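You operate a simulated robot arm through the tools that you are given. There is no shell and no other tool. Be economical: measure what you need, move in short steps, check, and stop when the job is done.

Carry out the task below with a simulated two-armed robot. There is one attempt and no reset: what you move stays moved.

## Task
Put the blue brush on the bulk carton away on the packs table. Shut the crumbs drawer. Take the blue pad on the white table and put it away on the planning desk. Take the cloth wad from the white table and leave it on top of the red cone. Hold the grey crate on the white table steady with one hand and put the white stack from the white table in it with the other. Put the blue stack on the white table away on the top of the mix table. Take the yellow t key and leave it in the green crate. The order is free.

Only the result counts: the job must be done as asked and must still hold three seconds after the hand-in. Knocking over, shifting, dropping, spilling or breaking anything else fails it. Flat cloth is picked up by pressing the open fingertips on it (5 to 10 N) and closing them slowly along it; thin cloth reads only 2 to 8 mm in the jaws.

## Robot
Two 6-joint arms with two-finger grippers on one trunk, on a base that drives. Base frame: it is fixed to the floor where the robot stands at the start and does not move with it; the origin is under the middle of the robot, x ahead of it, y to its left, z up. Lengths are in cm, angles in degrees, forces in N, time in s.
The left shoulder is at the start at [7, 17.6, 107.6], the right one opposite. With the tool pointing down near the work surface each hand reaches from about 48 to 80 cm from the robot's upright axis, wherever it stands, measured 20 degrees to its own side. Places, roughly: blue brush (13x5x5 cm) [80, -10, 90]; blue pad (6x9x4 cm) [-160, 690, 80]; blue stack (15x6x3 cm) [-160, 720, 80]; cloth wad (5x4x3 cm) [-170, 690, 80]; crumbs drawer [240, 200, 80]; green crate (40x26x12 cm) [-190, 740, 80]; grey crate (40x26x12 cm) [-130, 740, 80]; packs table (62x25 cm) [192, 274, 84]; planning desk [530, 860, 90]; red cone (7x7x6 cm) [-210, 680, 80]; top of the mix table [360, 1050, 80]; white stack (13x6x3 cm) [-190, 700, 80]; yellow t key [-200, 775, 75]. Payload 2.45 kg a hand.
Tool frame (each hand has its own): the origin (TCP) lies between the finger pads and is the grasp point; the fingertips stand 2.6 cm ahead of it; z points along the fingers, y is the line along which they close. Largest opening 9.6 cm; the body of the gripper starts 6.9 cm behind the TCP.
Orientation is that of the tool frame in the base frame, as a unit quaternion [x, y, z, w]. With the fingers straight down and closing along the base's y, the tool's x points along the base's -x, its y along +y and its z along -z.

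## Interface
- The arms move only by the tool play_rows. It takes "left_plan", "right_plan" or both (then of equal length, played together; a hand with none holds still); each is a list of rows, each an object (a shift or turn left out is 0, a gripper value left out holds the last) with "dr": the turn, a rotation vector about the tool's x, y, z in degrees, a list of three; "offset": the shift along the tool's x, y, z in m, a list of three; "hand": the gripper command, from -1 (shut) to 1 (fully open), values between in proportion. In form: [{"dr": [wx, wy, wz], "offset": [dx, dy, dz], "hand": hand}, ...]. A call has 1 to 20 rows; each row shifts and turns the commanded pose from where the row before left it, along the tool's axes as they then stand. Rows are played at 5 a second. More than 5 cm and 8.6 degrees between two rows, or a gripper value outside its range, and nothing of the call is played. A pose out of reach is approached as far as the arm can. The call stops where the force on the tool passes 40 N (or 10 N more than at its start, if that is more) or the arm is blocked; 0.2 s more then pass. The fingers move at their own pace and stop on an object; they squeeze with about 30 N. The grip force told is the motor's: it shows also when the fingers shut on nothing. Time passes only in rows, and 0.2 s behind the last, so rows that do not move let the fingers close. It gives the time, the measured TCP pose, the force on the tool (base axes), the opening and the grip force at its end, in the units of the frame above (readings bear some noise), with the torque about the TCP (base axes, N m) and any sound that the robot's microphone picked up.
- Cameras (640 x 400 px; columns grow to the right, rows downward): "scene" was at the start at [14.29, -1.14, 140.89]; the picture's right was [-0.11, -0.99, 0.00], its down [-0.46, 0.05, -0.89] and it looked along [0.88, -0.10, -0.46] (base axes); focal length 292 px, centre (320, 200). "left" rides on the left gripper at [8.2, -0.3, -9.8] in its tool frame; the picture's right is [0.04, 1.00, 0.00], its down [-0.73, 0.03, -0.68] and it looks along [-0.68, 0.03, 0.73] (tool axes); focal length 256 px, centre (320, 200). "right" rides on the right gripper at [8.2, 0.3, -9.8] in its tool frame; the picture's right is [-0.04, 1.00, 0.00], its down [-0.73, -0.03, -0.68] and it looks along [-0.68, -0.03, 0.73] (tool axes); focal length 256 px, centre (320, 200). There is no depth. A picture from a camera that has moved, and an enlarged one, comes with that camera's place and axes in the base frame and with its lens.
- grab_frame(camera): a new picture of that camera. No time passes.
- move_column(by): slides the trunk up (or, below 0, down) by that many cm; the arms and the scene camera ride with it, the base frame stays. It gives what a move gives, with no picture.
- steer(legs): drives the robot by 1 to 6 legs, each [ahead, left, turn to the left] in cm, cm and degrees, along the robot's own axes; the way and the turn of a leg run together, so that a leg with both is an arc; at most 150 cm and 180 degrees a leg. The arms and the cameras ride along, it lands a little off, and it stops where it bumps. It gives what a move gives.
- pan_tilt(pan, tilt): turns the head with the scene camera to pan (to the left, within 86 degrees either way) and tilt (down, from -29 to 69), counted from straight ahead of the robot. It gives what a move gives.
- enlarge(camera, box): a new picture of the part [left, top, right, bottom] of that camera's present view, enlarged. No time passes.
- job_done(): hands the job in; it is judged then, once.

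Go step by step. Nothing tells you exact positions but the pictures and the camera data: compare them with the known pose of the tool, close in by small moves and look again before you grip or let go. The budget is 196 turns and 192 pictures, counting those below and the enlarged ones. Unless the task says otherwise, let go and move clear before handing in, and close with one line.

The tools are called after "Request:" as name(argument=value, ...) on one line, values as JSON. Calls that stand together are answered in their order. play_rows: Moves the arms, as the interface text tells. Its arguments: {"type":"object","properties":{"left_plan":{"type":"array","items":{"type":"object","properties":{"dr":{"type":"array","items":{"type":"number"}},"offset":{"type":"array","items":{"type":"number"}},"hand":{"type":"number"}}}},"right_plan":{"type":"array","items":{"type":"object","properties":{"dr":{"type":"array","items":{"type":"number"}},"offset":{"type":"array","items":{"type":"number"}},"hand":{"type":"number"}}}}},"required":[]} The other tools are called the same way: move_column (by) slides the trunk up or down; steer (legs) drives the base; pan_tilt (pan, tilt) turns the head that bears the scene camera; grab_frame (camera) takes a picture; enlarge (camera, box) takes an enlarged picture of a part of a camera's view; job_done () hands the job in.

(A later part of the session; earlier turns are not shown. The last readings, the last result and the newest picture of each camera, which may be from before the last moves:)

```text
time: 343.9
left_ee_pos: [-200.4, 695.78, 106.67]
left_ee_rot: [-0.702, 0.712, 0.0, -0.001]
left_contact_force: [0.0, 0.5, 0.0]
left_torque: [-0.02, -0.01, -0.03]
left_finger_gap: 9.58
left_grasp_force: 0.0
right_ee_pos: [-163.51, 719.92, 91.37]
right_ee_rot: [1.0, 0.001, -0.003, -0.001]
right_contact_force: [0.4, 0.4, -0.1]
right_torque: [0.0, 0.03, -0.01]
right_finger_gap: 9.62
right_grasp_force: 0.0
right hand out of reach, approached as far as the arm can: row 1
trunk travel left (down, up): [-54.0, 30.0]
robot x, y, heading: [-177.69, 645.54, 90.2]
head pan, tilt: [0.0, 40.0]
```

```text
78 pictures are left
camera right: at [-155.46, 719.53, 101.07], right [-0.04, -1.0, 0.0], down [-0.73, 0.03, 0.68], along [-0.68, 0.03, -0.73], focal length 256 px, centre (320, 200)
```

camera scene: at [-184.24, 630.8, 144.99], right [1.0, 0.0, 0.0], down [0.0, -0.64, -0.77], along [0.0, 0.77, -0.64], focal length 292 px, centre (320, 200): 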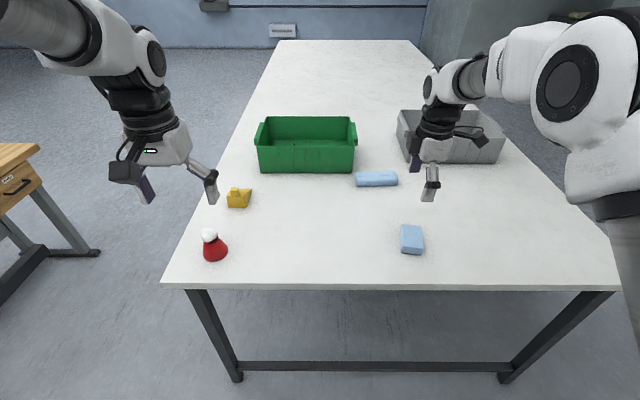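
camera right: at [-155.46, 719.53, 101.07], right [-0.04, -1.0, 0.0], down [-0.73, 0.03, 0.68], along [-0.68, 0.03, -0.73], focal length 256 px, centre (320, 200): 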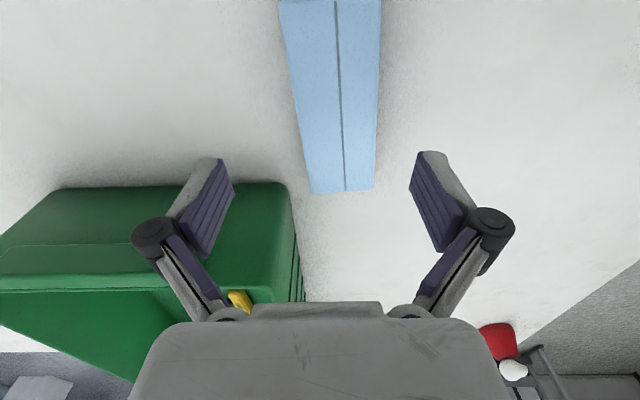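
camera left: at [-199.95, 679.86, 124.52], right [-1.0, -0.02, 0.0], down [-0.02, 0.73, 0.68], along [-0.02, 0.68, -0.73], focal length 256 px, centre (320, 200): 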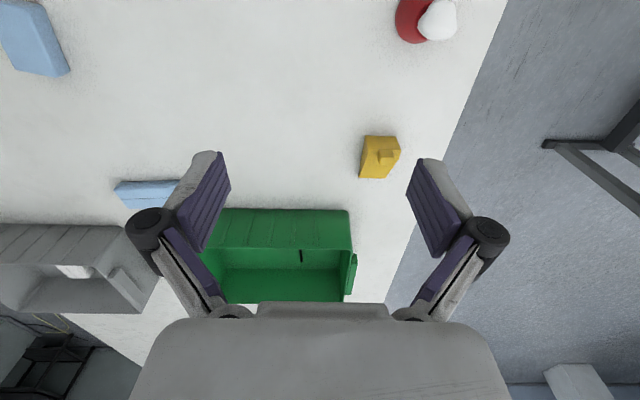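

Request:
play_rows(right_plan=[{"offset": [0, 0.013, 0]}, {}])

```text
time: 344.5
left_ee_pos: [-200.42, 695.79, 106.75]
left_ee_rot: [-0.702, 0.713, 0.0, -0.002]
left_contact_force: [-0.5, -0.6, 0.0]
left_torque: [-0.01, 0.02, 0.0]
left_finger_gap: 9.6
left_grasp_force: 0.1
right_ee_pos: [-163.63, 719.98, 91.32]
right_ee_rot: [1.0, 0.001, -0.004, -0.002]
right_contact_force: [-0.1, 0.3, -0.2]
right_torque: [0.0, 0.0, 0.02]
right_finger_gap: 9.62
right_grasp_force: 0.0
right hand out of reach, approached as far as the arm can: row 1
trunk travel left (down, up): [-54.0, 30.0]
robot x, y, heading: [-177.38, 644.98, 89.8]
head pan, tilt: [0.0, 40.0]
```

Request:
play_rows(right_plan=[{"offset": [0, 0.015, 0]}, {"offset": [0, 0.015, 0]}, {}])

```text
time: 345.3
left_ee_pos: [-200.22, 695.75, 106.81]
left_ee_rot: [-0.702, 0.712, 0.0, -0.001]
left_contact_force: [0.3, 1.1, -0.7]
left_torque: [0.01, -0.02, -0.01]
left_finger_gap: 9.61
left_grasp_force: 0.0
right_ee_pos: [-163.75, 719.9, 91.4]
right_ee_rot: [1.0, 0.002, -0.003, -0.002]
right_contact_force: [0.5, -1.2, 0.3]
right_torque: [0.03, 0.02, -0.02]
right_finger_gap: 9.61
right_grasp_force: 0.1
right hand out of reach, approached as far as the arm can: row 1, 2
trunk travel left (down, up): [-54.0, 30.0]
robot x, y, heading: [-177.86, 645.12, 90.2]
head pan, tilt: [0.0, 40.0]
```

The arm seems caught at a stretched pose. I'll raise and pull back to free it, then read the pose.

Request:
play_rows(right_plan=[{"offset": [0, 0.02, -0.04]}, {"offset": [0, 0.02, -0.02]}, {}])

```text
time: 346.1
left_ee_pos: [-200.33, 695.75, 106.87]
left_ee_rot: [-0.702, 0.712, 0.0, -0.001]
left_contact_force: [0.1, -0.2, -0.6]
left_torque: [-0.01, 0.01, -0.01]
left_finger_gap: 9.61
left_grasp_force: 0.0
right_ee_pos: [-164.21, 718.75, 97.91]
right_ee_rot: [1.0, 0.001, -0.003, 0.0]
right_contact_force: [0.0, 0.7, -0.3]
right_torque: [-0.01, 0.02, -0.04]
right_finger_gap: 9.6
right_grasp_force: 0.0
right hand out of reach, approached as far as the arm can: row 1, 2
trunk travel left (down, up): [-54.0, 30.0]
robot x, y, heading: [-177.33, 645.09, 90.0]
head pan, tilt: [0.0, 40.0]
```

I understand now: with little sideways offset the arm has an inner limit. I'll shift the base 9 cm left and the hand 9 cm right.

Request:
steer(legs=[[0, 9, 0]])

Request:
play_rows(right_plan=[{"offset": [0.03, 0, 0]}, {"offset": [0.03, 0, 0]}, {"offset": [0.03, 0, 0]}, {}])

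```text
time: 347.2
left_ee_pos: [-209.36, 695.56, 106.78]
left_ee_rot: [-0.702, 0.712, -0.001, -0.001]
left_contact_force: [-1.0, -0.3, -0.3]
left_torque: [0.0, -0.02, 0.0]
left_finger_gap: 9.64
left_grasp_force: 0.2
right_ee_pos: [-173.2, 718.74, 97.91]
right_ee_rot: [1.0, 0.001, -0.002, -0.001]
right_contact_force: [-0.3, 0.4, 0.3]
right_torque: [0.0, -0.06, -0.01]
right_finger_gap: 9.59
right_grasp_force: 0.0
trunk travel left (down, up): [-54.0, 30.0]
robot x, y, heading: [-187.04, 645.46, 90.1]
head pan, tilt: [0.0, 40.0]
```

```text
time: 348.2
left_ee_pos: [-209.49, 695.78, 106.68]
left_ee_rot: [-0.701, 0.713, 0.0, 0.0]
left_contact_force: [0.2, 0.3, 0.1]
left_torque: [-0.02, 0.01, 0.01]
left_finger_gap: 9.62
left_grasp_force: 0.1
right_ee_pos: [-164.44, 719.63, 98.34]
right_ee_rot: [1.0, 0.002, -0.002, -0.001]
right_contact_force: [-0.1, 0.5, 0.6]
right_torque: [0.0, -0.03, -0.02]
right_finger_gap: 9.61
right_grasp_force: 0.0
right hand out of reach, approached as far as the arm can: row 1, 2
trunk travel left (down, up): [-54.0, 30.0]
robot x, y, heading: [-186.8, 645.06, 90.0]
head pan, tilt: [0.0, 40.0]
```

Request:
play_rows(right_plan=[{"offset": [0.007, 0.01, 0]}, {"offset": [0, 0, 0.03]}, {"offset": [0, 0, 0.03]}, {}])

Request:
grab_frame(camera="right")

```text
time: 349.2
left_ee_pos: [-209.37, 695.79, 106.74]
left_ee_rot: [-0.701, 0.713, 0.0, 0.0]
left_contact_force: [0.4, 0.7, -0.3]
left_torque: [0.0, -0.03, 0.0]
left_finger_gap: 9.6
left_grasp_force: 0.1
right_ee_pos: [-163.65, 720.36, 93.17]
right_ee_rot: [1.0, 0.001, -0.003, -0.001]
right_contact_force: [0.3, -0.7, -0.2]
right_torque: [-0.02, -0.01, -0.01]
right_finger_gap: 9.59
right_grasp_force: 0.1
right hand out of reach, approached as far as the arm can: row 1, 2
trunk travel left (down, up): [-54.0, 30.0]
robot x, y, heading: [-186.77, 644.99, 89.8]
head pan, tilt: [0.0, 40.0]
```

```text
77 pictures are left
camera right: at [-155.52, 720.14, 102.77], right [-0.04, -1.0, 0.0], down [-0.73, 0.03, 0.68], along [-0.68, 0.03, -0.73], focal length 256 px, centre (320, 200)
```

right: 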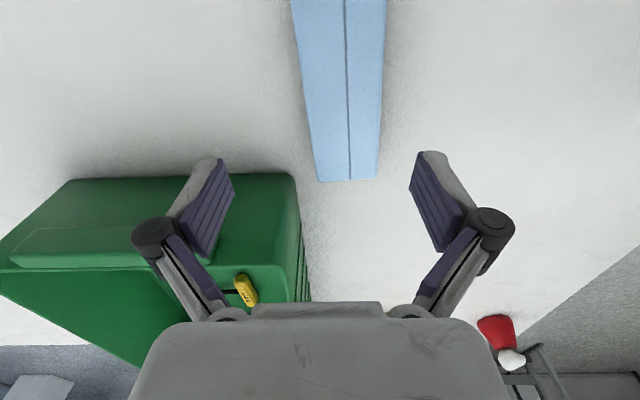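

The base is the simpler way to correct: back 1.7 cm.

Request:
steer(legs=[[-1.8, 0, 0]])

Request:
play_rows(right_plan=[{"offset": [0, 0, 0.04]}, {"offset": [0, 0, 0.03]}, {}])

Request:
grab_frame(camera="right")

```text
time: 350.0
left_ee_pos: [-209.35, 694.19, 106.71]
left_ee_rot: [-0.701, 0.713, 0.0, -0.002]
left_contact_force: [0.4, 1.8, -0.1]
left_torque: [-0.05, -0.02, -0.02]
left_finger_gap: 9.6
left_grasp_force: 0.0
right_ee_pos: [-163.69, 718.91, 92.89]
right_ee_rot: [1.0, 0.001, -0.003, 0.001]
right_contact_force: [-0.4, 0.1, -0.3]
right_torque: [0.0, -0.01, 0.02]
right_finger_gap: 9.61
right_grasp_force: 0.0
trunk travel left (down, up): [-54.0, 30.0]
robot x, y, heading: [-186.69, 643.48, 89.8]
head pan, tilt: [0.0, 40.0]
```

```text
time: 350.8
left_ee_pos: [-209.55, 693.88, 106.73]
left_ee_rot: [-0.701, 0.713, 0.0, -0.001]
left_contact_force: [-0.2, 0.3, -0.3]
left_torque: [-0.06, 0.0, 0.04]
left_finger_gap: 9.6
left_grasp_force: 0.0
right_ee_pos: [-163.58, 719.03, 86.23]
right_ee_rot: [1.0, -0.001, -0.002, 0.0]
right_contact_force: [0.0, 0.1, 0.2]
right_torque: [-0.03, 0.01, 0.01]
right_finger_gap: 9.61
right_grasp_force: 0.1
right hand out of reach, approached as far as the arm can: row 1
trunk travel left (down, up): [-54.0, 30.0]
robot x, y, heading: [-186.48, 643.37, 90.2]
head pan, tilt: [0.0, 40.0]
```

```text
76 pictures are left
camera right: at [-155.52, 718.83, 95.91], right [-0.04, -1.0, 0.0], down [-0.73, 0.03, 0.68], along [-0.68, 0.03, -0.73], focal length 256 px, centre (320, 200)
```

right: 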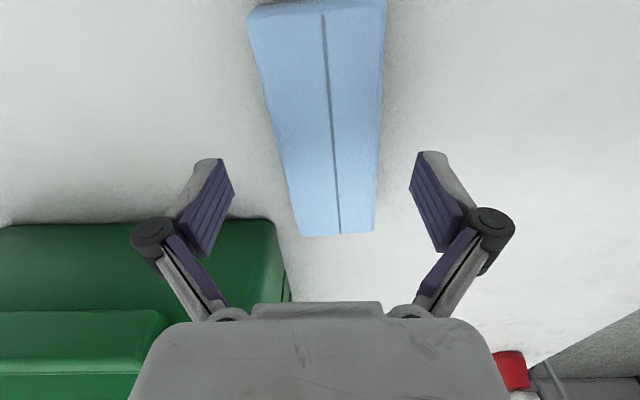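

Centred over the stack. Lowering 3 cm and gripping.

Request:
play_rows(right_plan=[{"offset": [0, 0, 0.02]}, {"offset": [0, 0, 0.009]}, {}, {"hand": -1}, {}, {}, {}])

Request:
grab_frame(camera="right")

```text
time: 352.4
left_ee_pos: [-209.44, 693.88, 106.73]
left_ee_rot: [-0.701, 0.713, 0.0, 0.001]
left_contact_force: [-0.2, -1.1, -0.4]
left_torque: [-0.03, -0.01, 0.01]
left_finger_gap: 9.59
left_grasp_force: 0.0
right_ee_pos: [-163.73, 719.24, 83.47]
right_ee_rot: [1.0, 0.001, -0.002, 0.0]
right_contact_force: [-0.4, 1.8, 7.5]
right_torque: [0.14, -0.04, 0.2]
right_finger_gap: 5.94
right_grasp_force: 30.0
trunk travel left (down, up): [-54.0, 30.0]
robot x, y, heading: [-186.77, 643.16, 90.3]
head pan, tilt: [0.0, 40.0]
```

```text
75 pictures are left
camera right: at [-155.7, 718.79, 93.17], right [-0.04, -1.0, 0.0], down [-0.73, 0.03, 0.68], along [-0.68, 0.03, -0.73], focal length 256 px, centre (320, 200)
```

right: 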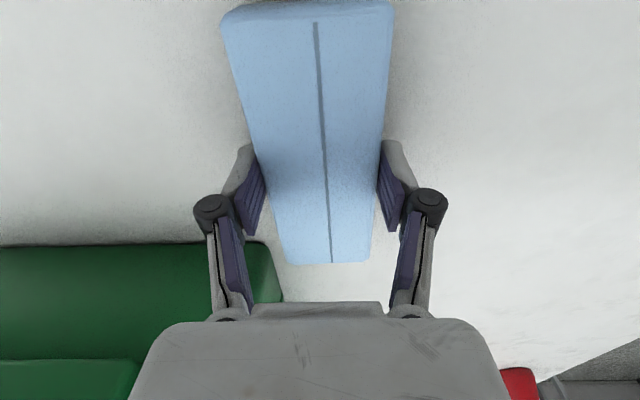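

Blue stack gripped. I'll lift it, back off, and line up the left hand with the blue pad.

Request:
play_rows(right_plan=[{"offset": [0, 0, -0.03]}, {"offset": [0, 0, -0.04]}, {"offset": [0, 0, -0.04]}, {"offset": [0, 0, -0.04]}, {"offset": [0, 0, -0.03]}, {}])

Request:
steer(legs=[[-18, 0, 0], [0, -47, 0]])

Request:
grab_frame(camera="left")

Request:
grab_frame(camera="scene")

```text
time: 353.8
left_ee_pos: [-209.5, 694.05, 106.76]
left_ee_rot: [-0.702, 0.713, 0.0, -0.002]
left_contact_force: [0.1, 0.3, 0.2]
left_torque: [-0.04, 0.02, 0.01]
left_finger_gap: 9.58
left_grasp_force: 0.0
right_ee_pos: [-163.48, 717.57, 100.88]
right_ee_rot: [1.0, 0.002, -0.004, 0.0]
right_contact_force: [-0.3, -0.2, -0.2]
right_torque: [-0.03, 0.0, -0.01]
right_finger_gap: 5.92
right_grasp_force: 30.2
right hand out of reach, approached as far as the arm can: row 4, 5
trunk travel left (down, up): [-54.0, 30.0]
robot x, y, heading: [-186.28, 643.43, 90.1]
head pan, tilt: [0.0, 40.0]
```

```text
time: 357.7
left_ee_pos: [-162.64, 675.84, 106.74]
left_ee_rot: [-0.693, 0.721, 0.0, 0.0]
left_contact_force: [-0.3, -0.3, -0.6]
left_torque: [0.02, 0.01, -0.02]
left_finger_gap: 9.58
left_grasp_force: 0.0
right_ee_pos: [-116.2, 698.18, 101.04]
right_ee_rot: [1.0, -0.011, -0.002, 0.0]
right_contact_force: [0.7, 0.3, -0.7]
right_torque: [-0.02, 0.03, -0.04]
right_finger_gap: 5.87
right_grasp_force: 29.8
trunk travel left (down, up): [-54.0, 30.0]
robot x, y, heading: [-141.22, 624.35, 88.3]
head pan, tilt: [0.0, 40.0]
```

```text
74 pictures are left
camera left: at [-162.57, 667.96, 116.5], right [-1.0, 0.0, 0.0], down [0.0, 0.73, 0.68], along [0.0, 0.68, -0.73], focal length 256 px, centre (320, 200)
```

left: 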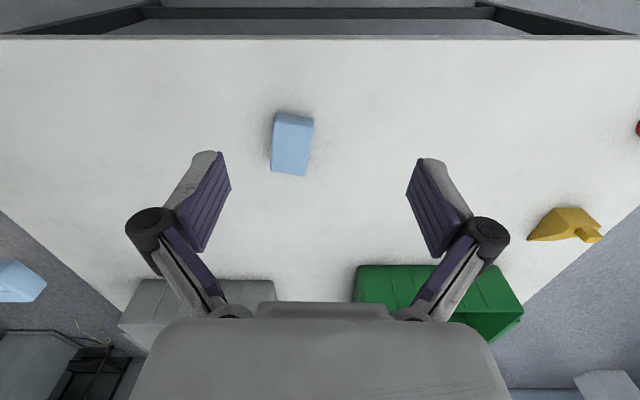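

```text
73 pictures are left
camera scene: at [-140.55, 638.24, 136.99], right [1.0, -0.03, 0.0], down [-0.02, -0.64, -0.77], along [0.02, 0.77, -0.64], focal length 292 px, centre (320, 200)
```

scene: 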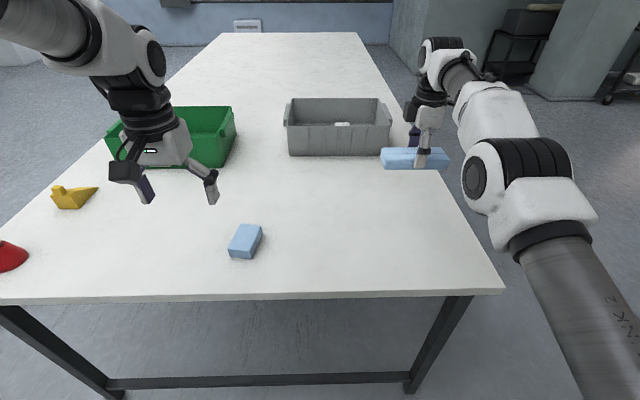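

The pad is at about [-158.4, 687.5], turned 10°. I'll shift the base right 4 cm, then bring the left hand over it.

Request:
steer(legs=[[0, -4, 0]])

Request:
play_rows(left_plan=[{"offset": [-0.039, 0.001, 0], "hand": 1}, {"offset": [-0.039, 0.001, 0]}, {"offset": [-0.039, 0.001, 0]}, {"dr": [0, 0, 7.8]}, {"offset": [0, 0, 0.045]}, {"offset": [0, 0, 0.045]}, {"offset": [0, 0, 0.04]}, {}])

Request:
grab_frame(camera="left")

```text
time: 358.5
left_ee_pos: [-158.72, 675.78, 106.7]
left_ee_rot: [-0.693, 0.721, 0.0, -0.001]
left_contact_force: [-0.4, -0.1, 0.2]
left_torque: [-0.02, 0.0, -0.02]
left_finger_gap: 9.55
left_grasp_force: 0.0
right_ee_pos: [-112.38, 698.29, 101.16]
right_ee_rot: [1.0, -0.01, -0.003, 0.0]
right_contact_force: [0.1, 1.7, -0.9]
right_torque: [-0.04, 0.0, -0.02]
right_finger_gap: 5.87
right_grasp_force: 29.7
trunk travel left (down, up): [-54.0, 30.0]
robot x, y, heading: [-137.29, 624.73, 88.6]
head pan, tilt: [0.0, 40.0]
```

```text
time: 360.3
left_ee_pos: [-158.49, 687.4, 93.29]
left_ee_rot: [-0.642, 0.766, 0.0, 0.0]
left_contact_force: [0.5, -0.3, -0.5]
left_torque: [0.02, -0.03, 0.05]
left_finger_gap: 9.58
left_grasp_force: 0.1
right_ee_pos: [-112.33, 697.98, 101.16]
right_ee_rot: [1.0, -0.011, -0.002, -0.001]
right_contact_force: [0.6, -0.2, 0.0]
right_torque: [0.03, 0.01, 0.01]
right_finger_gap: 5.9
right_grasp_force: 29.5
trunk travel left (down, up): [-54.0, 30.0]
robot x, y, heading: [-137.03, 624.69, 88.8]
head pan, tilt: [0.0, 40.0]
```

```text
72 pictures are left
camera left: at [-159.47, 679.56, 103.09], right [-0.99, 0.14, 0.0], down [0.1, 0.73, 0.68], along [0.09, 0.67, -0.73], focal length 256 px, centre (320, 200)
```

left: 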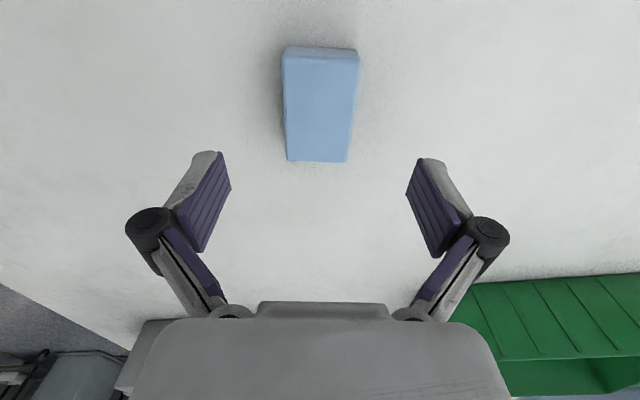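

Centred and aligned with the pad. Lowering and gripping.

Request:
play_rows(left_plan=[{"offset": [0, 0, 0.04]}, {"offset": [0, 0, 0.04]}, {"offset": [0, 0, 0.02]}, {}, {"hand": -1}, {}, {}, {}])

Request:
grab_frame(camera="left")

```text
time: 362.1
left_ee_pos: [-158.43, 687.44, 83.84]
left_ee_rot: [-0.642, 0.767, 0.0, -0.001]
left_contact_force: [0.3, 0.9, 5.5]
left_torque: [0.06, 0.0, -0.12]
left_finger_gap: 5.71
left_grasp_force: 29.9
right_ee_pos: [-112.41, 698.02, 101.13]
right_ee_rot: [1.0, -0.011, -0.003, -0.001]
right_contact_force: [0.9, 0.1, -0.5]
right_torque: [0.0, 0.04, 0.01]
right_finger_gap: 5.88
right_grasp_force: 29.6
trunk travel left (down, up): [-54.0, 30.0]
robot x, y, heading: [-137.12, 624.35, 88.6]
head pan, tilt: [0.0, 40.0]
```

```text
71 pictures are left
camera left: at [-159.47, 679.59, 93.55], right [-0.99, 0.14, 0.0], down [0.1, 0.73, 0.68], along [0.09, 0.67, -0.73], focal length 256 px, centre (320, 200)
```

left: 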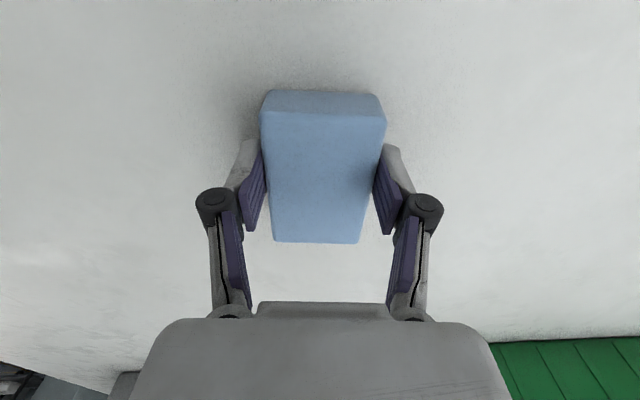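

Pad gripped. I'll lift it, raise the trunk, back away from the table and look toward the far side of the hall.

Request:
play_rows(left_plan=[{"offset": [0, 0, -0.04]}, {"offset": [0, 0, -0.05]}, {"offset": [0, 0, -0.05]}, {"offset": [0, 0, -0.04]}, {}])

Request:
move_column(by=10)

Request:
steer(legs=[[-25, -60, 0], [0, 0, -70]])

Request:
pan_tilt(pan=0, tilt=10)

Request:
grab_frame(camera="scene")

```text
time: 363.3
left_ee_pos: [-158.72, 687.62, 101.51]
left_ee_rot: [-0.643, 0.766, 0.0, -0.001]
left_contact_force: [0.2, 0.4, -0.4]
left_torque: [-0.02, 0.04, 0.0]
left_finger_gap: 5.68
left_grasp_force: 30.0
right_ee_pos: [-112.33, 698.23, 101.03]
right_ee_rot: [1.0, -0.011, -0.003, 0.0]
right_contact_force: [0.2, 0.8, -1.3]
right_torque: [0.0, -0.01, 0.0]
right_finger_gap: 5.88
right_grasp_force: 30.6
trunk travel left (down, up): [-54.0, 30.0]
robot x, y, heading: [-137.41, 624.84, 88.3]
head pan, tilt: [0.0, 40.0]
```

```text
time: 364.7
left_ee_pos: [-158.74, 687.73, 111.55]
left_ee_rot: [-0.642, 0.766, -0.001, -0.001]
left_contact_force: [0.9, -0.3, -0.4]
left_torque: [0.01, 0.0, 0.03]
left_finger_gap: 5.69
left_grasp_force: 29.9
right_ee_pos: [-112.27, 698.23, 111.03]
right_ee_rot: [1.0, -0.01, -0.003, 0.001]
right_contact_force: [-0.3, 0.2, -1.1]
right_torque: [-0.01, 0.01, -0.01]
right_finger_gap: 5.91
right_grasp_force: 29.3
trunk travel left (down, up): [-64.0, 20.0]
robot x, y, heading: [-136.92, 625.05, 88.7]
head pan, tilt: [0.0, 40.0]
```

```text
time: 371.4
left_ee_pos: [-23.59, 639.44, 111.46]
left_ee_rot: [-0.079, 0.997, 0.0, -0.001]
left_contact_force: [-0.4, -0.4, -0.4]
left_torque: [-0.03, -0.02, 0.01]
left_finger_gap: 5.67
left_grasp_force: 29.1
right_ee_pos: [1.76, 599.02, 111.1]
right_ee_rot: [0.809, -0.588, -0.002, -0.002]
right_contact_force: [0.6, -1.1, -0.5]
right_torque: [-0.01, 0.01, -0.03]
right_finger_gap: 5.9
right_grasp_force: 29.9
trunk travel left (down, up): [-64.0, 20.0]
robot x, y, heading: [-76.02, 598.02, 17.8]
head pan, tilt: [0.0, 40.0]
```

```text
time: 372.4
left_ee_pos: [-23.55, 639.43, 111.55]
left_ee_rot: [-0.079, 0.997, 0.0, -0.001]
left_contact_force: [0.0, 0.5, -0.3]
left_torque: [-0.02, 0.0, 0.02]
left_finger_gap: 5.69
left_grasp_force: 30.2
right_ee_pos: [1.8, 599.07, 111.2]
right_ee_rot: [0.808, -0.589, -0.003, -0.001]
right_contact_force: [-0.4, -0.7, 0.1]
right_torque: [0.03, -0.03, -0.03]
right_finger_gap: 5.89
right_grasp_force: 30.0
trunk travel left (down, up): [-64.0, 20.0]
robot x, y, heading: [-75.64, 598.34, 17.9]
head pan, tilt: [0.0, 10.0]
```

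```text
70 pictures are left
camera scene: at [-61.96, 602.56, 151.75], right [0.31, -0.95, 0.0], down [-0.17, -0.05, -0.98], along [0.94, 0.3, -0.17], focal length 292 px, centre (320, 200)
```

scene: 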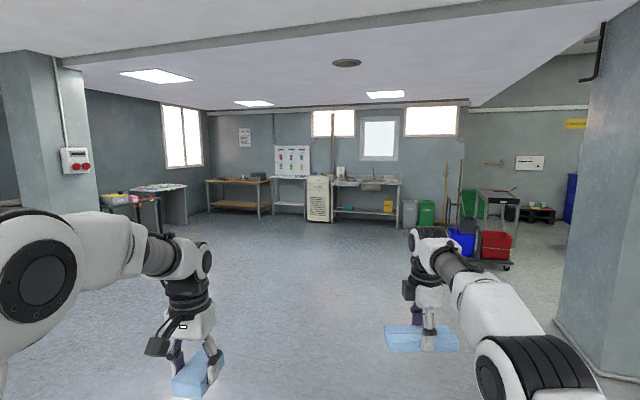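

The mix table is the white one at left near the window and the planning desk is under the card board. I'll cross the open floor to the mix table first.

Request:
steer(legs=[[0, 0, 17], [150, 0, 0], [150, 0, 0], [150, 0, 0], [60, 0, 0], [0, 0, 55]])

Request:
pan_tilt(pan=0, tilt=20)

Request:
grab_frame(camera="scene")

```text
time: 400.6
left_ee_pos: [321.28, 961.9, 111.48]
left_ee_rot: [-0.656, 0.755, 0.0, -0.001]
left_contact_force: [1.0, -0.7, 0.3]
left_torque: [0.01, 0.01, 0.02]
left_finger_gap: 5.68
left_grasp_force: 30.0
right_ee_pos: [367.09, 974.05, 110.96]
right_ee_rot: [1.0, 0.007, -0.003, 0.0]
right_contact_force: [-0.3, 0.0, -0.6]
right_torque: [0.0, 0.01, 0.03]
right_finger_gap: 5.86
right_grasp_force: 30.2
trunk travel left (down, up): [-64.0, 20.0]
robot x, y, heading: [344.62, 899.78, 90.5]
head pan, tilt: [0.0, 10.0]
```

```text
time: 401.3
left_ee_pos: [321.16, 961.84, 111.47]
left_ee_rot: [-0.655, 0.755, -0.001, -0.001]
left_contact_force: [-0.7, 0.0, -0.6]
left_torque: [0.0, 0.01, 0.03]
left_finger_gap: 5.69
left_grasp_force: 30.0
right_ee_pos: [367.2, 973.83, 111.07]
right_ee_rot: [1.0, 0.006, -0.002, 0.0]
right_contact_force: [-0.1, 0.5, 0.0]
right_torque: [-0.01, 0.0, 0.02]
right_finger_gap: 5.87
right_grasp_force: 30.1
trunk travel left (down, up): [-64.0, 20.0]
robot x, y, heading: [344.79, 899.96, 90.2]
head pan, tilt: [0.0, 20.0]
```

```text
69 pictures are left
camera scene: at [344.95, 913.96, 150.13], right [1.0, 0.01, 0.0], down [0.0, -0.34, -0.94], along [-0.01, 0.94, -0.34], focal length 292 px, centre (320, 200)
```

scene: 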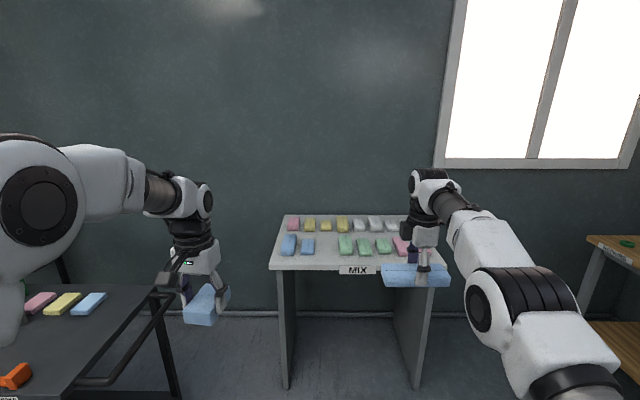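

The MIX table holds rows of small stacks. I'll zoom to find a free patch.

Request:
enlarge(camera="scene", box=[260, 200, 460, 300])

Request:
grab_frame(camera="right")

```text
3.20 times, centred on (360, 250) of scene
camera zoom: at [344.95, 913.96, 150.13], right [1.0, 0.01, 0.0], down [0.0, -0.34, -0.94], along [-0.01, 0.94, -0.34], focal length 935 px, centre (192, 40)
```

zoom: 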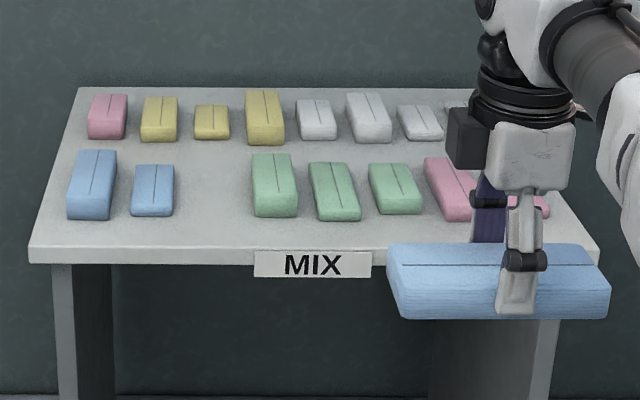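

```text
67 pictures are left
camera right: at [375.28, 973.73, 120.8], right [-0.03, -1.0, 0.0], down [-0.73, 0.02, 0.68], along [-0.68, 0.02, -0.73], focal length 256 px, centre (320, 200)
```

right: 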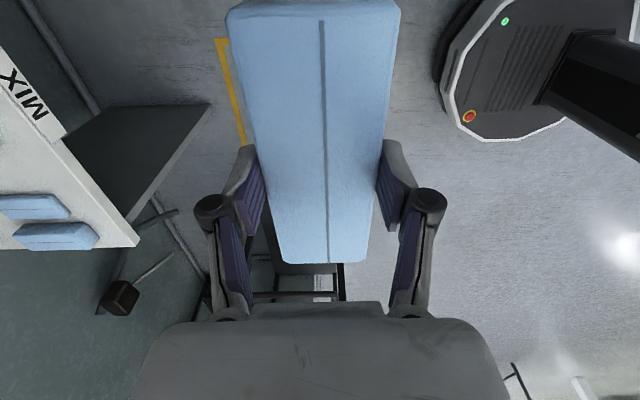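

There's an 11 cm gap in the front row next to the blue stacks, centred near x 346.6, from y 1028 to 1050. I'll drive up with the base turned 20° left so the right arm reaches it well, then turn the stack lengthwise.

Request:
steer(legs=[[0, -7, 0], [68, 0, 0], [0, 0, 20]])

Request:
play_rows(right_plan=[{"dr": [0, 0, 8.46]}, {"dr": [0, 0, 8.46]}, {"dr": [0, 0, 8.46]}, {"dr": [0, 0, 8.46]}, {"dr": [0, 0, 8.46]}, {"dr": [0, 0, 8.46]}, {"dr": [0, 0, 8.46]}, {"dr": [0, 0, 8.46]}, {"dr": [0, 0, 8.46]}, {"dr": [0, 0, 8.46]}, {"dr": [0, 0, 8.46]}, {"dr": [0, 0, 8.46]}, {"dr": [0, 0, 8.46]}, {}])

Request:
pan_tilt(pan=-15, tilt=42)

Request:
grab_frame(camera="scene")

Request:
grab_frame(camera="right")

```text
time: 406.7
left_ee_pos: [308.09, 1018.55, 111.52]
left_ee_rot: [0.774, -0.634, 0.001, 0.0]
left_contact_force: [-0.7, -0.5, -0.4]
left_torque: [0.03, 0.02, -0.01]
left_finger_gap: 5.66
left_grasp_force: 30.2
right_ee_pos: [347.52, 1045.26, 111.19]
right_ee_rot: [0.985, 0.175, -0.003, 0.001]
right_contact_force: [0.0, 1.0, -0.1]
right_torque: [-0.05, 0.04, 0.05]
right_finger_gap: 5.88
right_grasp_force: 29.8
trunk travel left (down, up): [-64.0, 20.0]
robot x, y, heading: [351.19, 967.85, 110.1]
head pan, tilt: [0.0, 20.0]
```

```text
time: 409.7
left_ee_pos: [308.21, 1018.45, 111.56]
left_ee_rot: [0.773, -0.634, 0.002, 0.001]
left_contact_force: [-0.5, 0.0, -0.5]
left_torque: [-0.01, -0.01, 0.02]
left_finger_gap: 5.68
left_grasp_force: 29.7
right_ee_pos: [347.51, 1045.36, 111.18]
right_ee_rot: [0.708, -0.706, -0.001, 0.002]
right_contact_force: [0.0, 0.1, -0.4]
right_torque: [0.02, 0.04, 0.0]
right_finger_gap: 5.88
right_grasp_force: 30.1
trunk travel left (down, up): [-64.0, 20.0]
robot x, y, heading: [351.1, 967.82, 110.0]
head pan, tilt: [0.0, 20.0]
```

```text
time: 410.6
left_ee_pos: [308.07, 1018.34, 111.57]
left_ee_rot: [0.773, -0.634, 0.0, 0.0]
left_contact_force: [0.8, -0.6, -1.5]
left_torque: [-0.01, -0.02, -0.01]
left_finger_gap: 5.67
left_grasp_force: 30.1
right_ee_pos: [347.51, 1045.25, 111.04]
right_ee_rot: [0.708, -0.706, -0.002, 0.003]
right_contact_force: [0.0, 0.4, -0.3]
right_torque: [0.01, -0.01, -0.01]
right_finger_gap: 5.88
right_grasp_force: 30.5
trunk travel left (down, up): [-64.0, 20.0]
robot x, y, heading: [351.27, 967.92, 110.0]
head pan, tilt: [-15.0, 42.0]
```

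```text
66 pictures are left
camera scene: at [348.99, 980.78, 146.7], right [1.0, 0.09, 0.0], down [0.06, -0.67, -0.74], along [-0.07, 0.74, -0.67], focal length 292 px, centre (320, 200)
```

scene: 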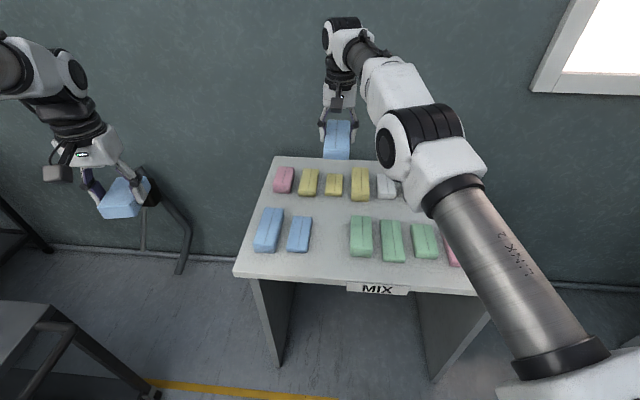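

```text
65 pictures are left
camera right: at [347.15, 1037.09, 120.83], right [-1.0, 0.04, 0.01], down [0.03, 0.73, 0.68], along [0.02, 0.68, -0.74], focal length 256 px, centre (320, 200)
```

right: 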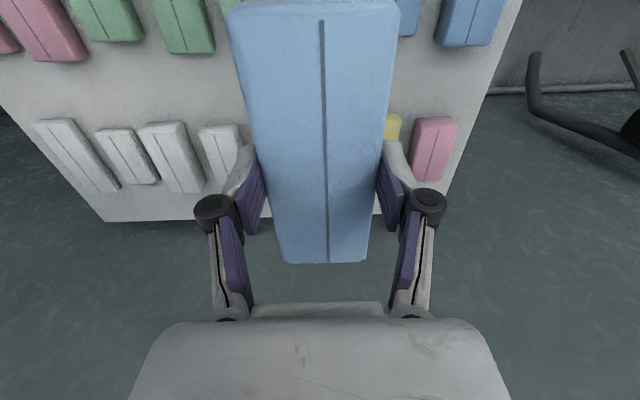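

The stack is now lengthwise. I'll move it above the gap at [346.6, 1037.5] and lower to z 92.

Request:
play_rows(right_plan=[{"offset": [0.039, 0.0045, 0]}, {"offset": [0.039, 0.0045, 0]}, {"offset": [0, 0, 0.05]}, {"offset": [0, 0, 0.05]}, {"offset": [0, 0, 0.045]}, {"offset": [0, 0, 0.045]}, {}])

Request:
grab_frame(camera="right")

Request:
enlarge(camera="scene", box=[240, 160, 440, 300])

```text
time: 412.2
left_ee_pos: [308.17, 1018.32, 111.56]
left_ee_rot: [0.773, -0.634, 0.0, 0.0]
left_contact_force: [-0.6, 0.2, -0.7]
left_torque: [0.0, 0.01, 0.02]
left_finger_gap: 5.72
left_grasp_force: 30.2
right_ee_pos: [346.38, 1037.48, 92.27]
right_ee_rot: [0.709, -0.706, -0.001, 0.001]
right_contact_force: [-0.5, 0.0, -0.6]
right_torque: [0.01, -0.03, 0.02]
right_finger_gap: 5.89
right_grasp_force: 30.0
trunk travel left (down, up): [-64.0, 20.0]
robot x, y, heading: [351.38, 967.92, 110.1]
head pan, tilt: [-15.0, 42.0]
```

```text
64 pictures are left
camera right: at [345.93, 1029.33, 102.13], right [-1.0, 0.04, 0.01], down [0.03, 0.73, 0.68], along [0.02, 0.68, -0.73], focal length 256 px, centre (320, 200)
```

right: 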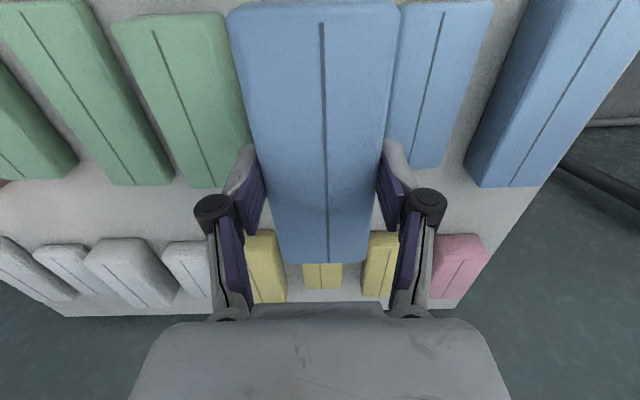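

```text
2.86 times, centred on (340, 230) of scene
camera zoom: at [349.01, 980.64, 146.71], right [1.0, 0.09, 0.0], down [0.06, -0.67, -0.74], along [-0.07, 0.74, -0.67], focal length 835 px, centre (263, 114)
```

zoom: 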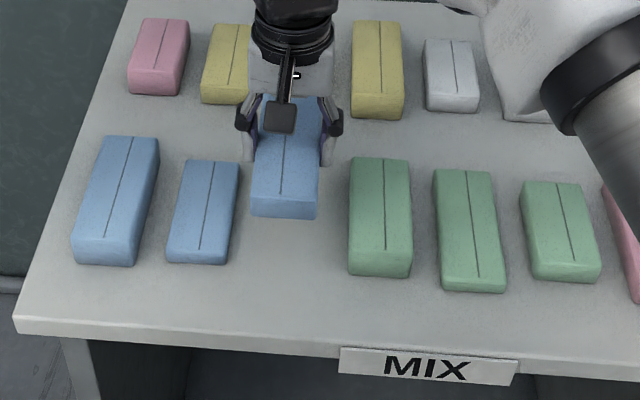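

Clearances on both sides are fine; shifting 0.5 cm and lowering.

Request:
play_rows(right_plan=[{"offset": [0, -0.005, 0.03]}, {"offset": [0, 0, 0.03]}, {"offset": [0, 0, 0.015]}, {"offset": [0, 0, 0.006]}, {}])

Request:
enlarge(camera="scene", box=[240, 160, 440, 300])

```text
time: 413.4
left_ee_pos: [308.03, 1018.49, 111.48]
left_ee_rot: [0.774, -0.634, 0.0, 0.001]
left_contact_force: [-0.4, -0.6, 0.6]
left_torque: [0.04, 0.02, 0.02]
left_finger_gap: 5.73
left_grasp_force: 29.3
right_ee_pos: [347.08, 1037.34, 83.9]
right_ee_rot: [0.708, -0.707, -0.002, 0.003]
right_contact_force: [-0.5, -0.1, -0.2]
right_torque: [0.0, 0.0, 0.0]
right_finger_gap: 5.89
right_grasp_force: 29.6
trunk travel left (down, up): [-64.0, 20.0]
robot x, y, heading: [351.24, 968.13, 110.1]
head pan, tilt: [-15.0, 42.0]
```

```text
2.86 times, centred on (340, 230) of scene
camera zoom: at [348.98, 980.75, 146.69], right [1.0, 0.09, 0.0], down [0.06, -0.67, -0.74], along [-0.06, 0.74, -0.67], focal length 835 px, centre (263, 114)
```

zoom: 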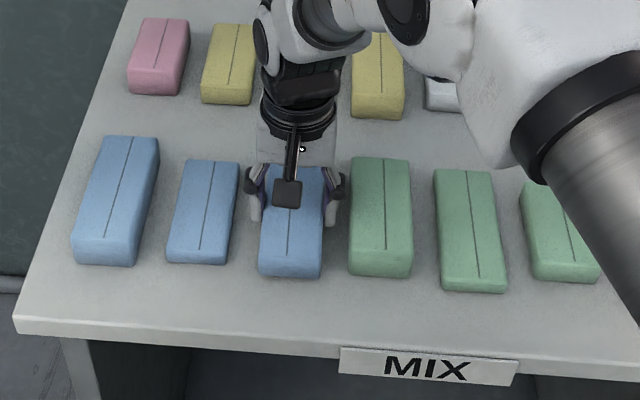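

Request:
play_rows(right_plan=[{"offset": [0, 0, 0.004]}, {"offset": [0, 0, 0.003]}, {"offset": [0, 0, 0.002]}, {}])

```text
time: 414.4
left_ee_pos: [308.14, 1018.2, 111.64]
left_ee_rot: [0.773, -0.634, 0.0, 0.0]
left_contact_force: [0.1, -0.3, -0.1]
left_torque: [0.03, 0.01, 0.01]
left_finger_gap: 5.72
left_grasp_force: 30.1
right_ee_pos: [346.9, 1037.27, 83.25]
right_ee_rot: [0.708, -0.706, -0.004, 0.001]
right_contact_force: [0.5, 5.6, 25.0]
right_torque: [0.09, -0.2, 0.0]
right_finger_gap: 5.89
right_grasp_force: 30.4
trunk travel left (down, up): [-64.0, 20.0]
robot x, y, heading: [350.98, 967.74, 109.5]
head pan, tilt: [-15.0, 42.0]
```

Contact with the table top. I'll ease up a hair, open slightly, and rise straight up.

Request:
play_rows(right_plan=[{"offset": [0, 0, -0.003]}, {"hand": 0.3}, {"hand": 0.42}, {}, {"offset": [0, 0, -0.02]}, {"offset": [0, 0, -0.03]}, {"offset": [0, 0, -0.05]}, {"offset": [0, 0, -0.05]}, {"offset": [0, 0, -0.05]}, {"offset": [0, 0, -0.05]}, {}])

Request:
enlarge(camera="scene", box=[240, 140, 440, 300])

```text
time: 416.8
left_ee_pos: [308.07, 1018.58, 111.52]
left_ee_rot: [0.773, -0.634, 0.001, 0.001]
left_contact_force: [0.0, 0.3, 0.0]
left_torque: [0.0, -0.02, 0.0]
left_finger_gap: 5.71
left_grasp_force: 29.7
right_ee_pos: [347.37, 1037.31, 108.37]
right_ee_rot: [0.709, -0.706, -0.002, 0.003]
right_contact_force: [-0.7, 0.0, -0.7]
right_torque: [-0.01, 0.0, 0.02]
right_finger_gap: 6.83
right_grasp_force: 0.1
trunk travel left (down, up): [-64.0, 20.0]
robot x, y, heading: [351.0, 967.82, 110.0]
head pan, tilt: [-15.0, 42.0]
```

```text
2.50 times, centred on (340, 220) of scene
camera zoom: at [348.98, 980.85, 146.68], right [1.0, 0.09, 0.0], down [0.06, -0.67, -0.74], along [-0.06, 0.74, -0.67], focal length 730 px, centre (270, 150)
```

zoom: 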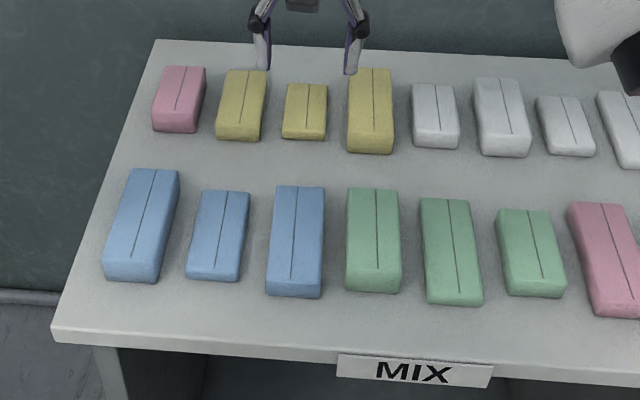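

The blue stack is placed. Now to the planning desk with the pad.

Request:
steer(legs=[[-65, 0, 0], [0, 0, -110], [0, -40, 0]])

Request:
pan_tilt(pan=0, tilt=22)

Request:
grab_frame(camera="scene")

```text
time: 427.0
left_ee_pos: [434.73, 891.31, 111.5]
left_ee_rot: [0.087, 0.996, 0.0, -0.001]
left_contact_force: [0.2, 0.2, -0.7]
left_torque: [0.04, -0.02, 0.0]
left_finger_gap: 5.68
left_grasp_force: 29.7
right_ee_pos: [438.09, 847.9, 108.43]
right_ee_rot: [0.184, 0.983, 0.002, -0.001]
right_contact_force: [0.5, 0.4, 0.0]
right_torque: [0.02, 0.04, 0.03]
right_finger_gap: 6.83
right_grasp_force: 0.0
trunk travel left (down, up): [-64.0, 20.0]
robot x, y, heading: [371.65, 869.6, -1.3]
head pan, tilt: [-15.0, 42.0]
```

```text
time: 427.8
left_ee_pos: [434.71, 891.29, 111.71]
left_ee_rot: [0.087, 0.996, 0.001, -0.001]
left_contact_force: [-0.1, 0.2, -0.5]
left_torque: [0.04, -0.02, 0.02]
left_finger_gap: 5.68
left_grasp_force: 29.6
right_ee_pos: [437.99, 847.72, 108.34]
right_ee_rot: [0.184, 0.983, 0.002, 0.0]
right_contact_force: [0.5, 0.7, 0.5]
right_torque: [0.01, 0.04, 0.03]
right_finger_gap: 6.84
right_grasp_force: 0.1
trunk travel left (down, up): [-64.0, 20.0]
robot x, y, heading: [371.86, 869.54, -1.4]
head pan, tilt: [0.0, 22.0]
```

```text
60 pictures are left
camera scene: at [386.35, 869.12, 149.79], right [-0.02, -1.0, 0.0], down [-0.38, 0.01, -0.93], along [0.93, -0.02, -0.38], focal length 292 px, centre (320, 200)
```

scene: 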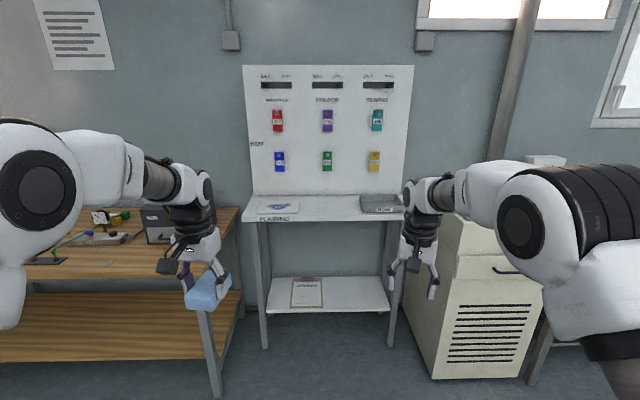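

Request:
enlarge(camera="scene", box=[230, 170, 430, 270])

```text
3.20 times, centred on (330, 220) of scene
camera zoom: at [386.35, 869.12, 149.79], right [-0.02, -1.0, 0.0], down [-0.38, 0.01, -0.93], along [0.93, -0.02, -0.38], focal length 935 px, centre (288, 136)
```

zoom: 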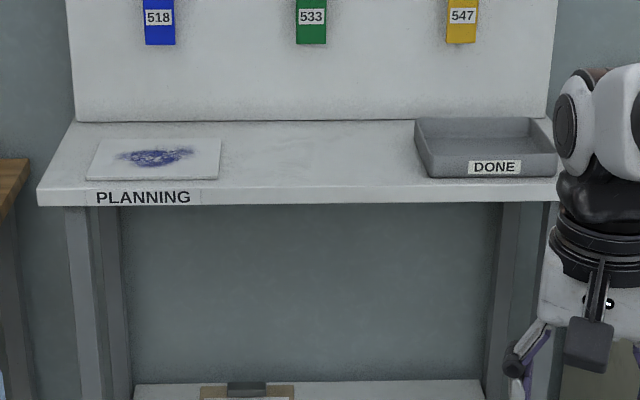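

The middle of the PLANNING desk is free, around [524, 862]. I'll tuck the right hand, then drive so the left hand comes over it.

Request:
play_rows(right_plan=[{"offset": [0.034, -0.013, -0.016]}, {"offset": [0.034, -0.013, -0.016]}, {"offset": [0.034, -0.013, -0.016]}, {"offset": [0.034, -0.013, -0.016]}, {"offset": [0.034, -0.013, -0.016]}, {}])

Request:
steer(legs=[[0, -26, 1.4], [84, 0, 0]])

Request:
pan_tilt(pan=10, tilt=38)

Request:
grab_frame(camera="scene")

Request:
grab_frame(camera="left")

```text
time: 429.2
left_ee_pos: [434.83, 891.3, 111.42]
left_ee_rot: [0.087, 0.996, 0.0, -0.001]
left_contact_force: [0.5, 0.0, -0.2]
left_torque: [0.01, 0.01, -0.02]
left_finger_gap: 5.68
left_grasp_force: 29.6
right_ee_pos: [419.74, 847.77, 116.66]
right_ee_rot: [0.184, 0.983, 0.002, -0.001]
right_contact_force: [-0.4, -0.7, -0.3]
right_torque: [-0.01, 0.02, 0.0]
right_finger_gap: 6.86
right_grasp_force: 0.0
trunk travel left (down, up): [-64.0, 20.0]
robot x, y, heading: [371.92, 869.46, -1.4]
head pan, tilt: [0.0, 22.0]
```

```text
time: 435.1
left_ee_pos: [516.95, 867.31, 111.56]
left_ee_rot: [0.074, 0.997, 0.0, 0.0]
left_contact_force: [0.3, -0.7, -1.3]
left_torque: [0.0, -0.01, 0.01]
left_finger_gap: 5.68
left_grasp_force: 29.4
right_ee_pos: [503.04, 823.5, 116.68]
right_ee_rot: [0.171, 0.985, 0.002, 0.0]
right_contact_force: [-0.3, 0.2, -0.2]
right_torque: [0.0, -0.04, 0.02]
right_finger_gap: 6.82
right_grasp_force: 0.1
trunk travel left (down, up): [-64.0, 20.0]
robot x, y, heading: [454.53, 844.14, 0.0]
head pan, tilt: [0.0, 22.0]
```

```text
time: 435.9
left_ee_pos: [516.9, 867.38, 111.52]
left_ee_rot: [0.074, 0.997, 0.001, 0.0]
left_contact_force: [0.5, 0.2, -0.6]
left_torque: [0.01, -0.01, -0.01]
left_finger_gap: 5.68
left_grasp_force: 29.8
right_ee_pos: [503.02, 823.56, 116.62]
right_ee_rot: [0.171, 0.985, 0.003, 0.0]
right_contact_force: [0.1, -0.5, -0.8]
right_torque: [-0.01, 0.0, -0.02]
right_finger_gap: 6.83
right_grasp_force: 0.1
trunk travel left (down, up): [-64.0, 20.0]
robot x, y, heading: [454.8, 844.09, 0.2]
head pan, tilt: [10.0, 38.0]
```

```text
58 pictures are left
camera scene: at [468.36, 845.4, 147.29], right [0.18, -0.98, 0.0], down [-0.61, -0.11, -0.79], along [0.78, 0.14, -0.62], focal length 292 px, centre (320, 200)
```

scene: 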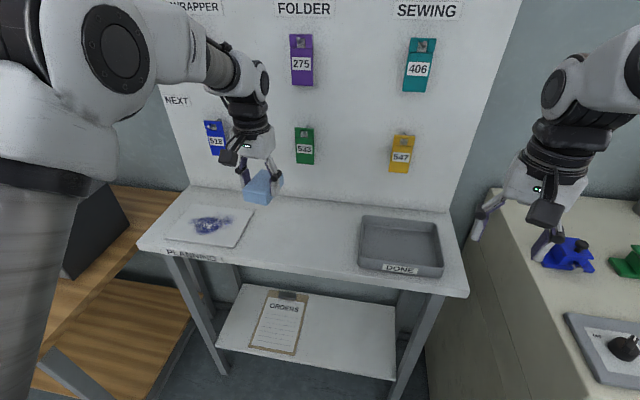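

```text
57 pictures are left
camera left: at [508.9, 868.4, 121.35], right [0.11, 0.99, 0.0], down [0.73, -0.08, 0.68], along [0.67, -0.07, -0.74], focal length 256 px, centre (320, 200)
```

left: 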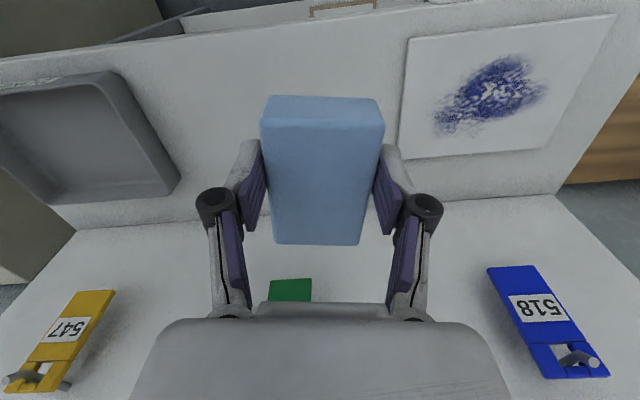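

The free area is y 845–877. I'll move the pad to [524.5, 861.5] and lower to z≈99.

Request:
play_rows(left_plan=[{"offset": [-0.042, -0.0235, 0]}, {"offset": [-0.042, -0.0235, 0]}, {"offset": [0, 0, 0.045]}, {"offset": [0, 0, 0.045]}, {"offset": [0, 0, 0.03]}, {}])

Request:
enlarge(camera="scene", box=[160, 140, 420, 290])

Request:
grab_frame(camera="left")

```text
time: 437.3
left_ee_pos: [524.4, 861.49, 99.41]
left_ee_rot: [0.074, 0.997, 0.001, -0.001]
left_contact_force: [-0.9, -0.6, 0.2]
left_torque: [-0.03, -0.01, 0.03]
left_finger_gap: 5.68
left_grasp_force: 30.2
right_ee_pos: [502.86, 823.53, 116.72]
right_ee_rot: [0.171, 0.985, 0.003, 0.0]
right_contact_force: [-0.8, 0.0, -0.3]
right_torque: [0.03, 0.0, 0.01]
right_finger_gap: 6.82
right_grasp_force: 0.0
trunk travel left (down, up): [-64.0, 20.0]
robot x, y, heading: [454.81, 843.88, 0.2]
head pan, tilt: [10.0, 38.0]
```

```text
2.46 times, centred on (290, 215) of scene
camera zoom: at [468.25, 845.41, 147.3], right [0.18, -0.98, 0.0], down [-0.61, -0.11, -0.79], along [0.78, 0.14, -0.62], focal length 719 px, centre (394, 163)
```

zoom: 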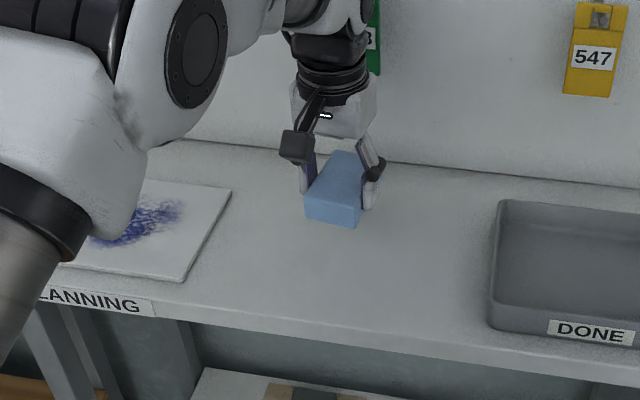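

```text
55 pictures are left
camera left: at [516.35, 862.52, 109.2], right [0.11, 0.99, 0.0], down [0.73, -0.08, 0.68], along [0.67, -0.07, -0.73], focal length 256 px, centre (320, 200)
```

left: 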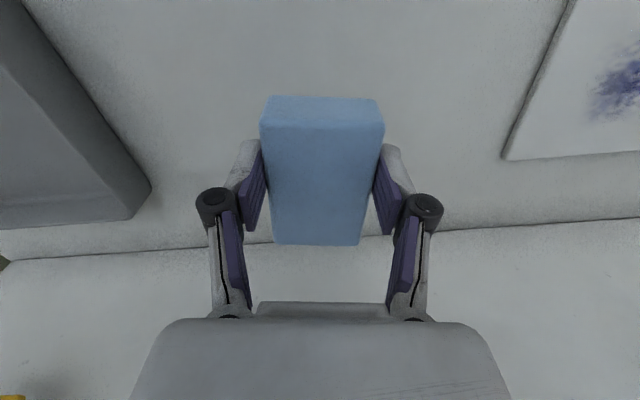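

Clear all round. Lowering gently until contact.

Request:
play_rows(left_plan=[{"offset": [0, 0, 0.025]}, {"offset": [0, 0, 0.015]}, {"offset": [0, 0, 0.006]}, {"offset": [0, 0, 0.004]}, {}])

Request:
enlarge(camera="scene", box=[240, 160, 360, 260])

```text
time: 438.5
left_ee_pos: [524.52, 861.55, 94.5]
left_ee_rot: [0.074, 0.997, 0.0, -0.001]
left_contact_force: [0.9, 0.2, -0.3]
left_torque: [-0.02, -0.02, -0.01]
left_finger_gap: 5.7
left_grasp_force: 30.0
right_ee_pos: [502.96, 823.51, 116.66]
right_ee_rot: [0.171, 0.985, 0.003, 0.0]
right_contact_force: [0.1, 0.0, 0.0]
right_torque: [0.01, 0.01, 0.0]
right_finger_gap: 6.81
right_grasp_force: 0.1
trunk travel left (down, up): [-64.0, 20.0]
robot x, y, heading: [454.68, 843.86, 0.3]
head pan, tilt: [10.0, 38.0]
```

```text
4.00 times, centred on (300, 210) of scene
camera zoom: at [468.33, 845.4, 147.29], right [0.18, -0.98, 0.0], down [-0.61, -0.11, -0.79], along [0.78, 0.14, -0.62], focal length 1169 px, centre (400, 160)
```

zoom: 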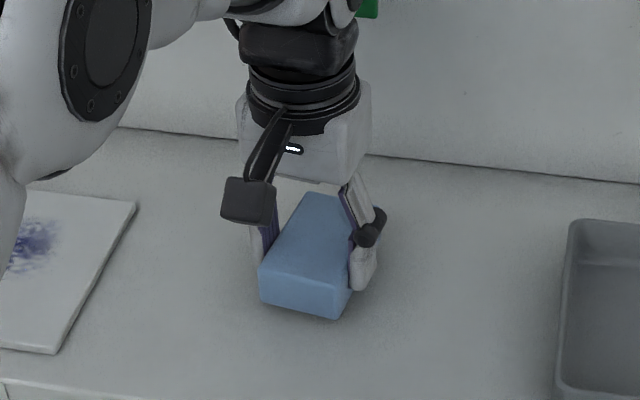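

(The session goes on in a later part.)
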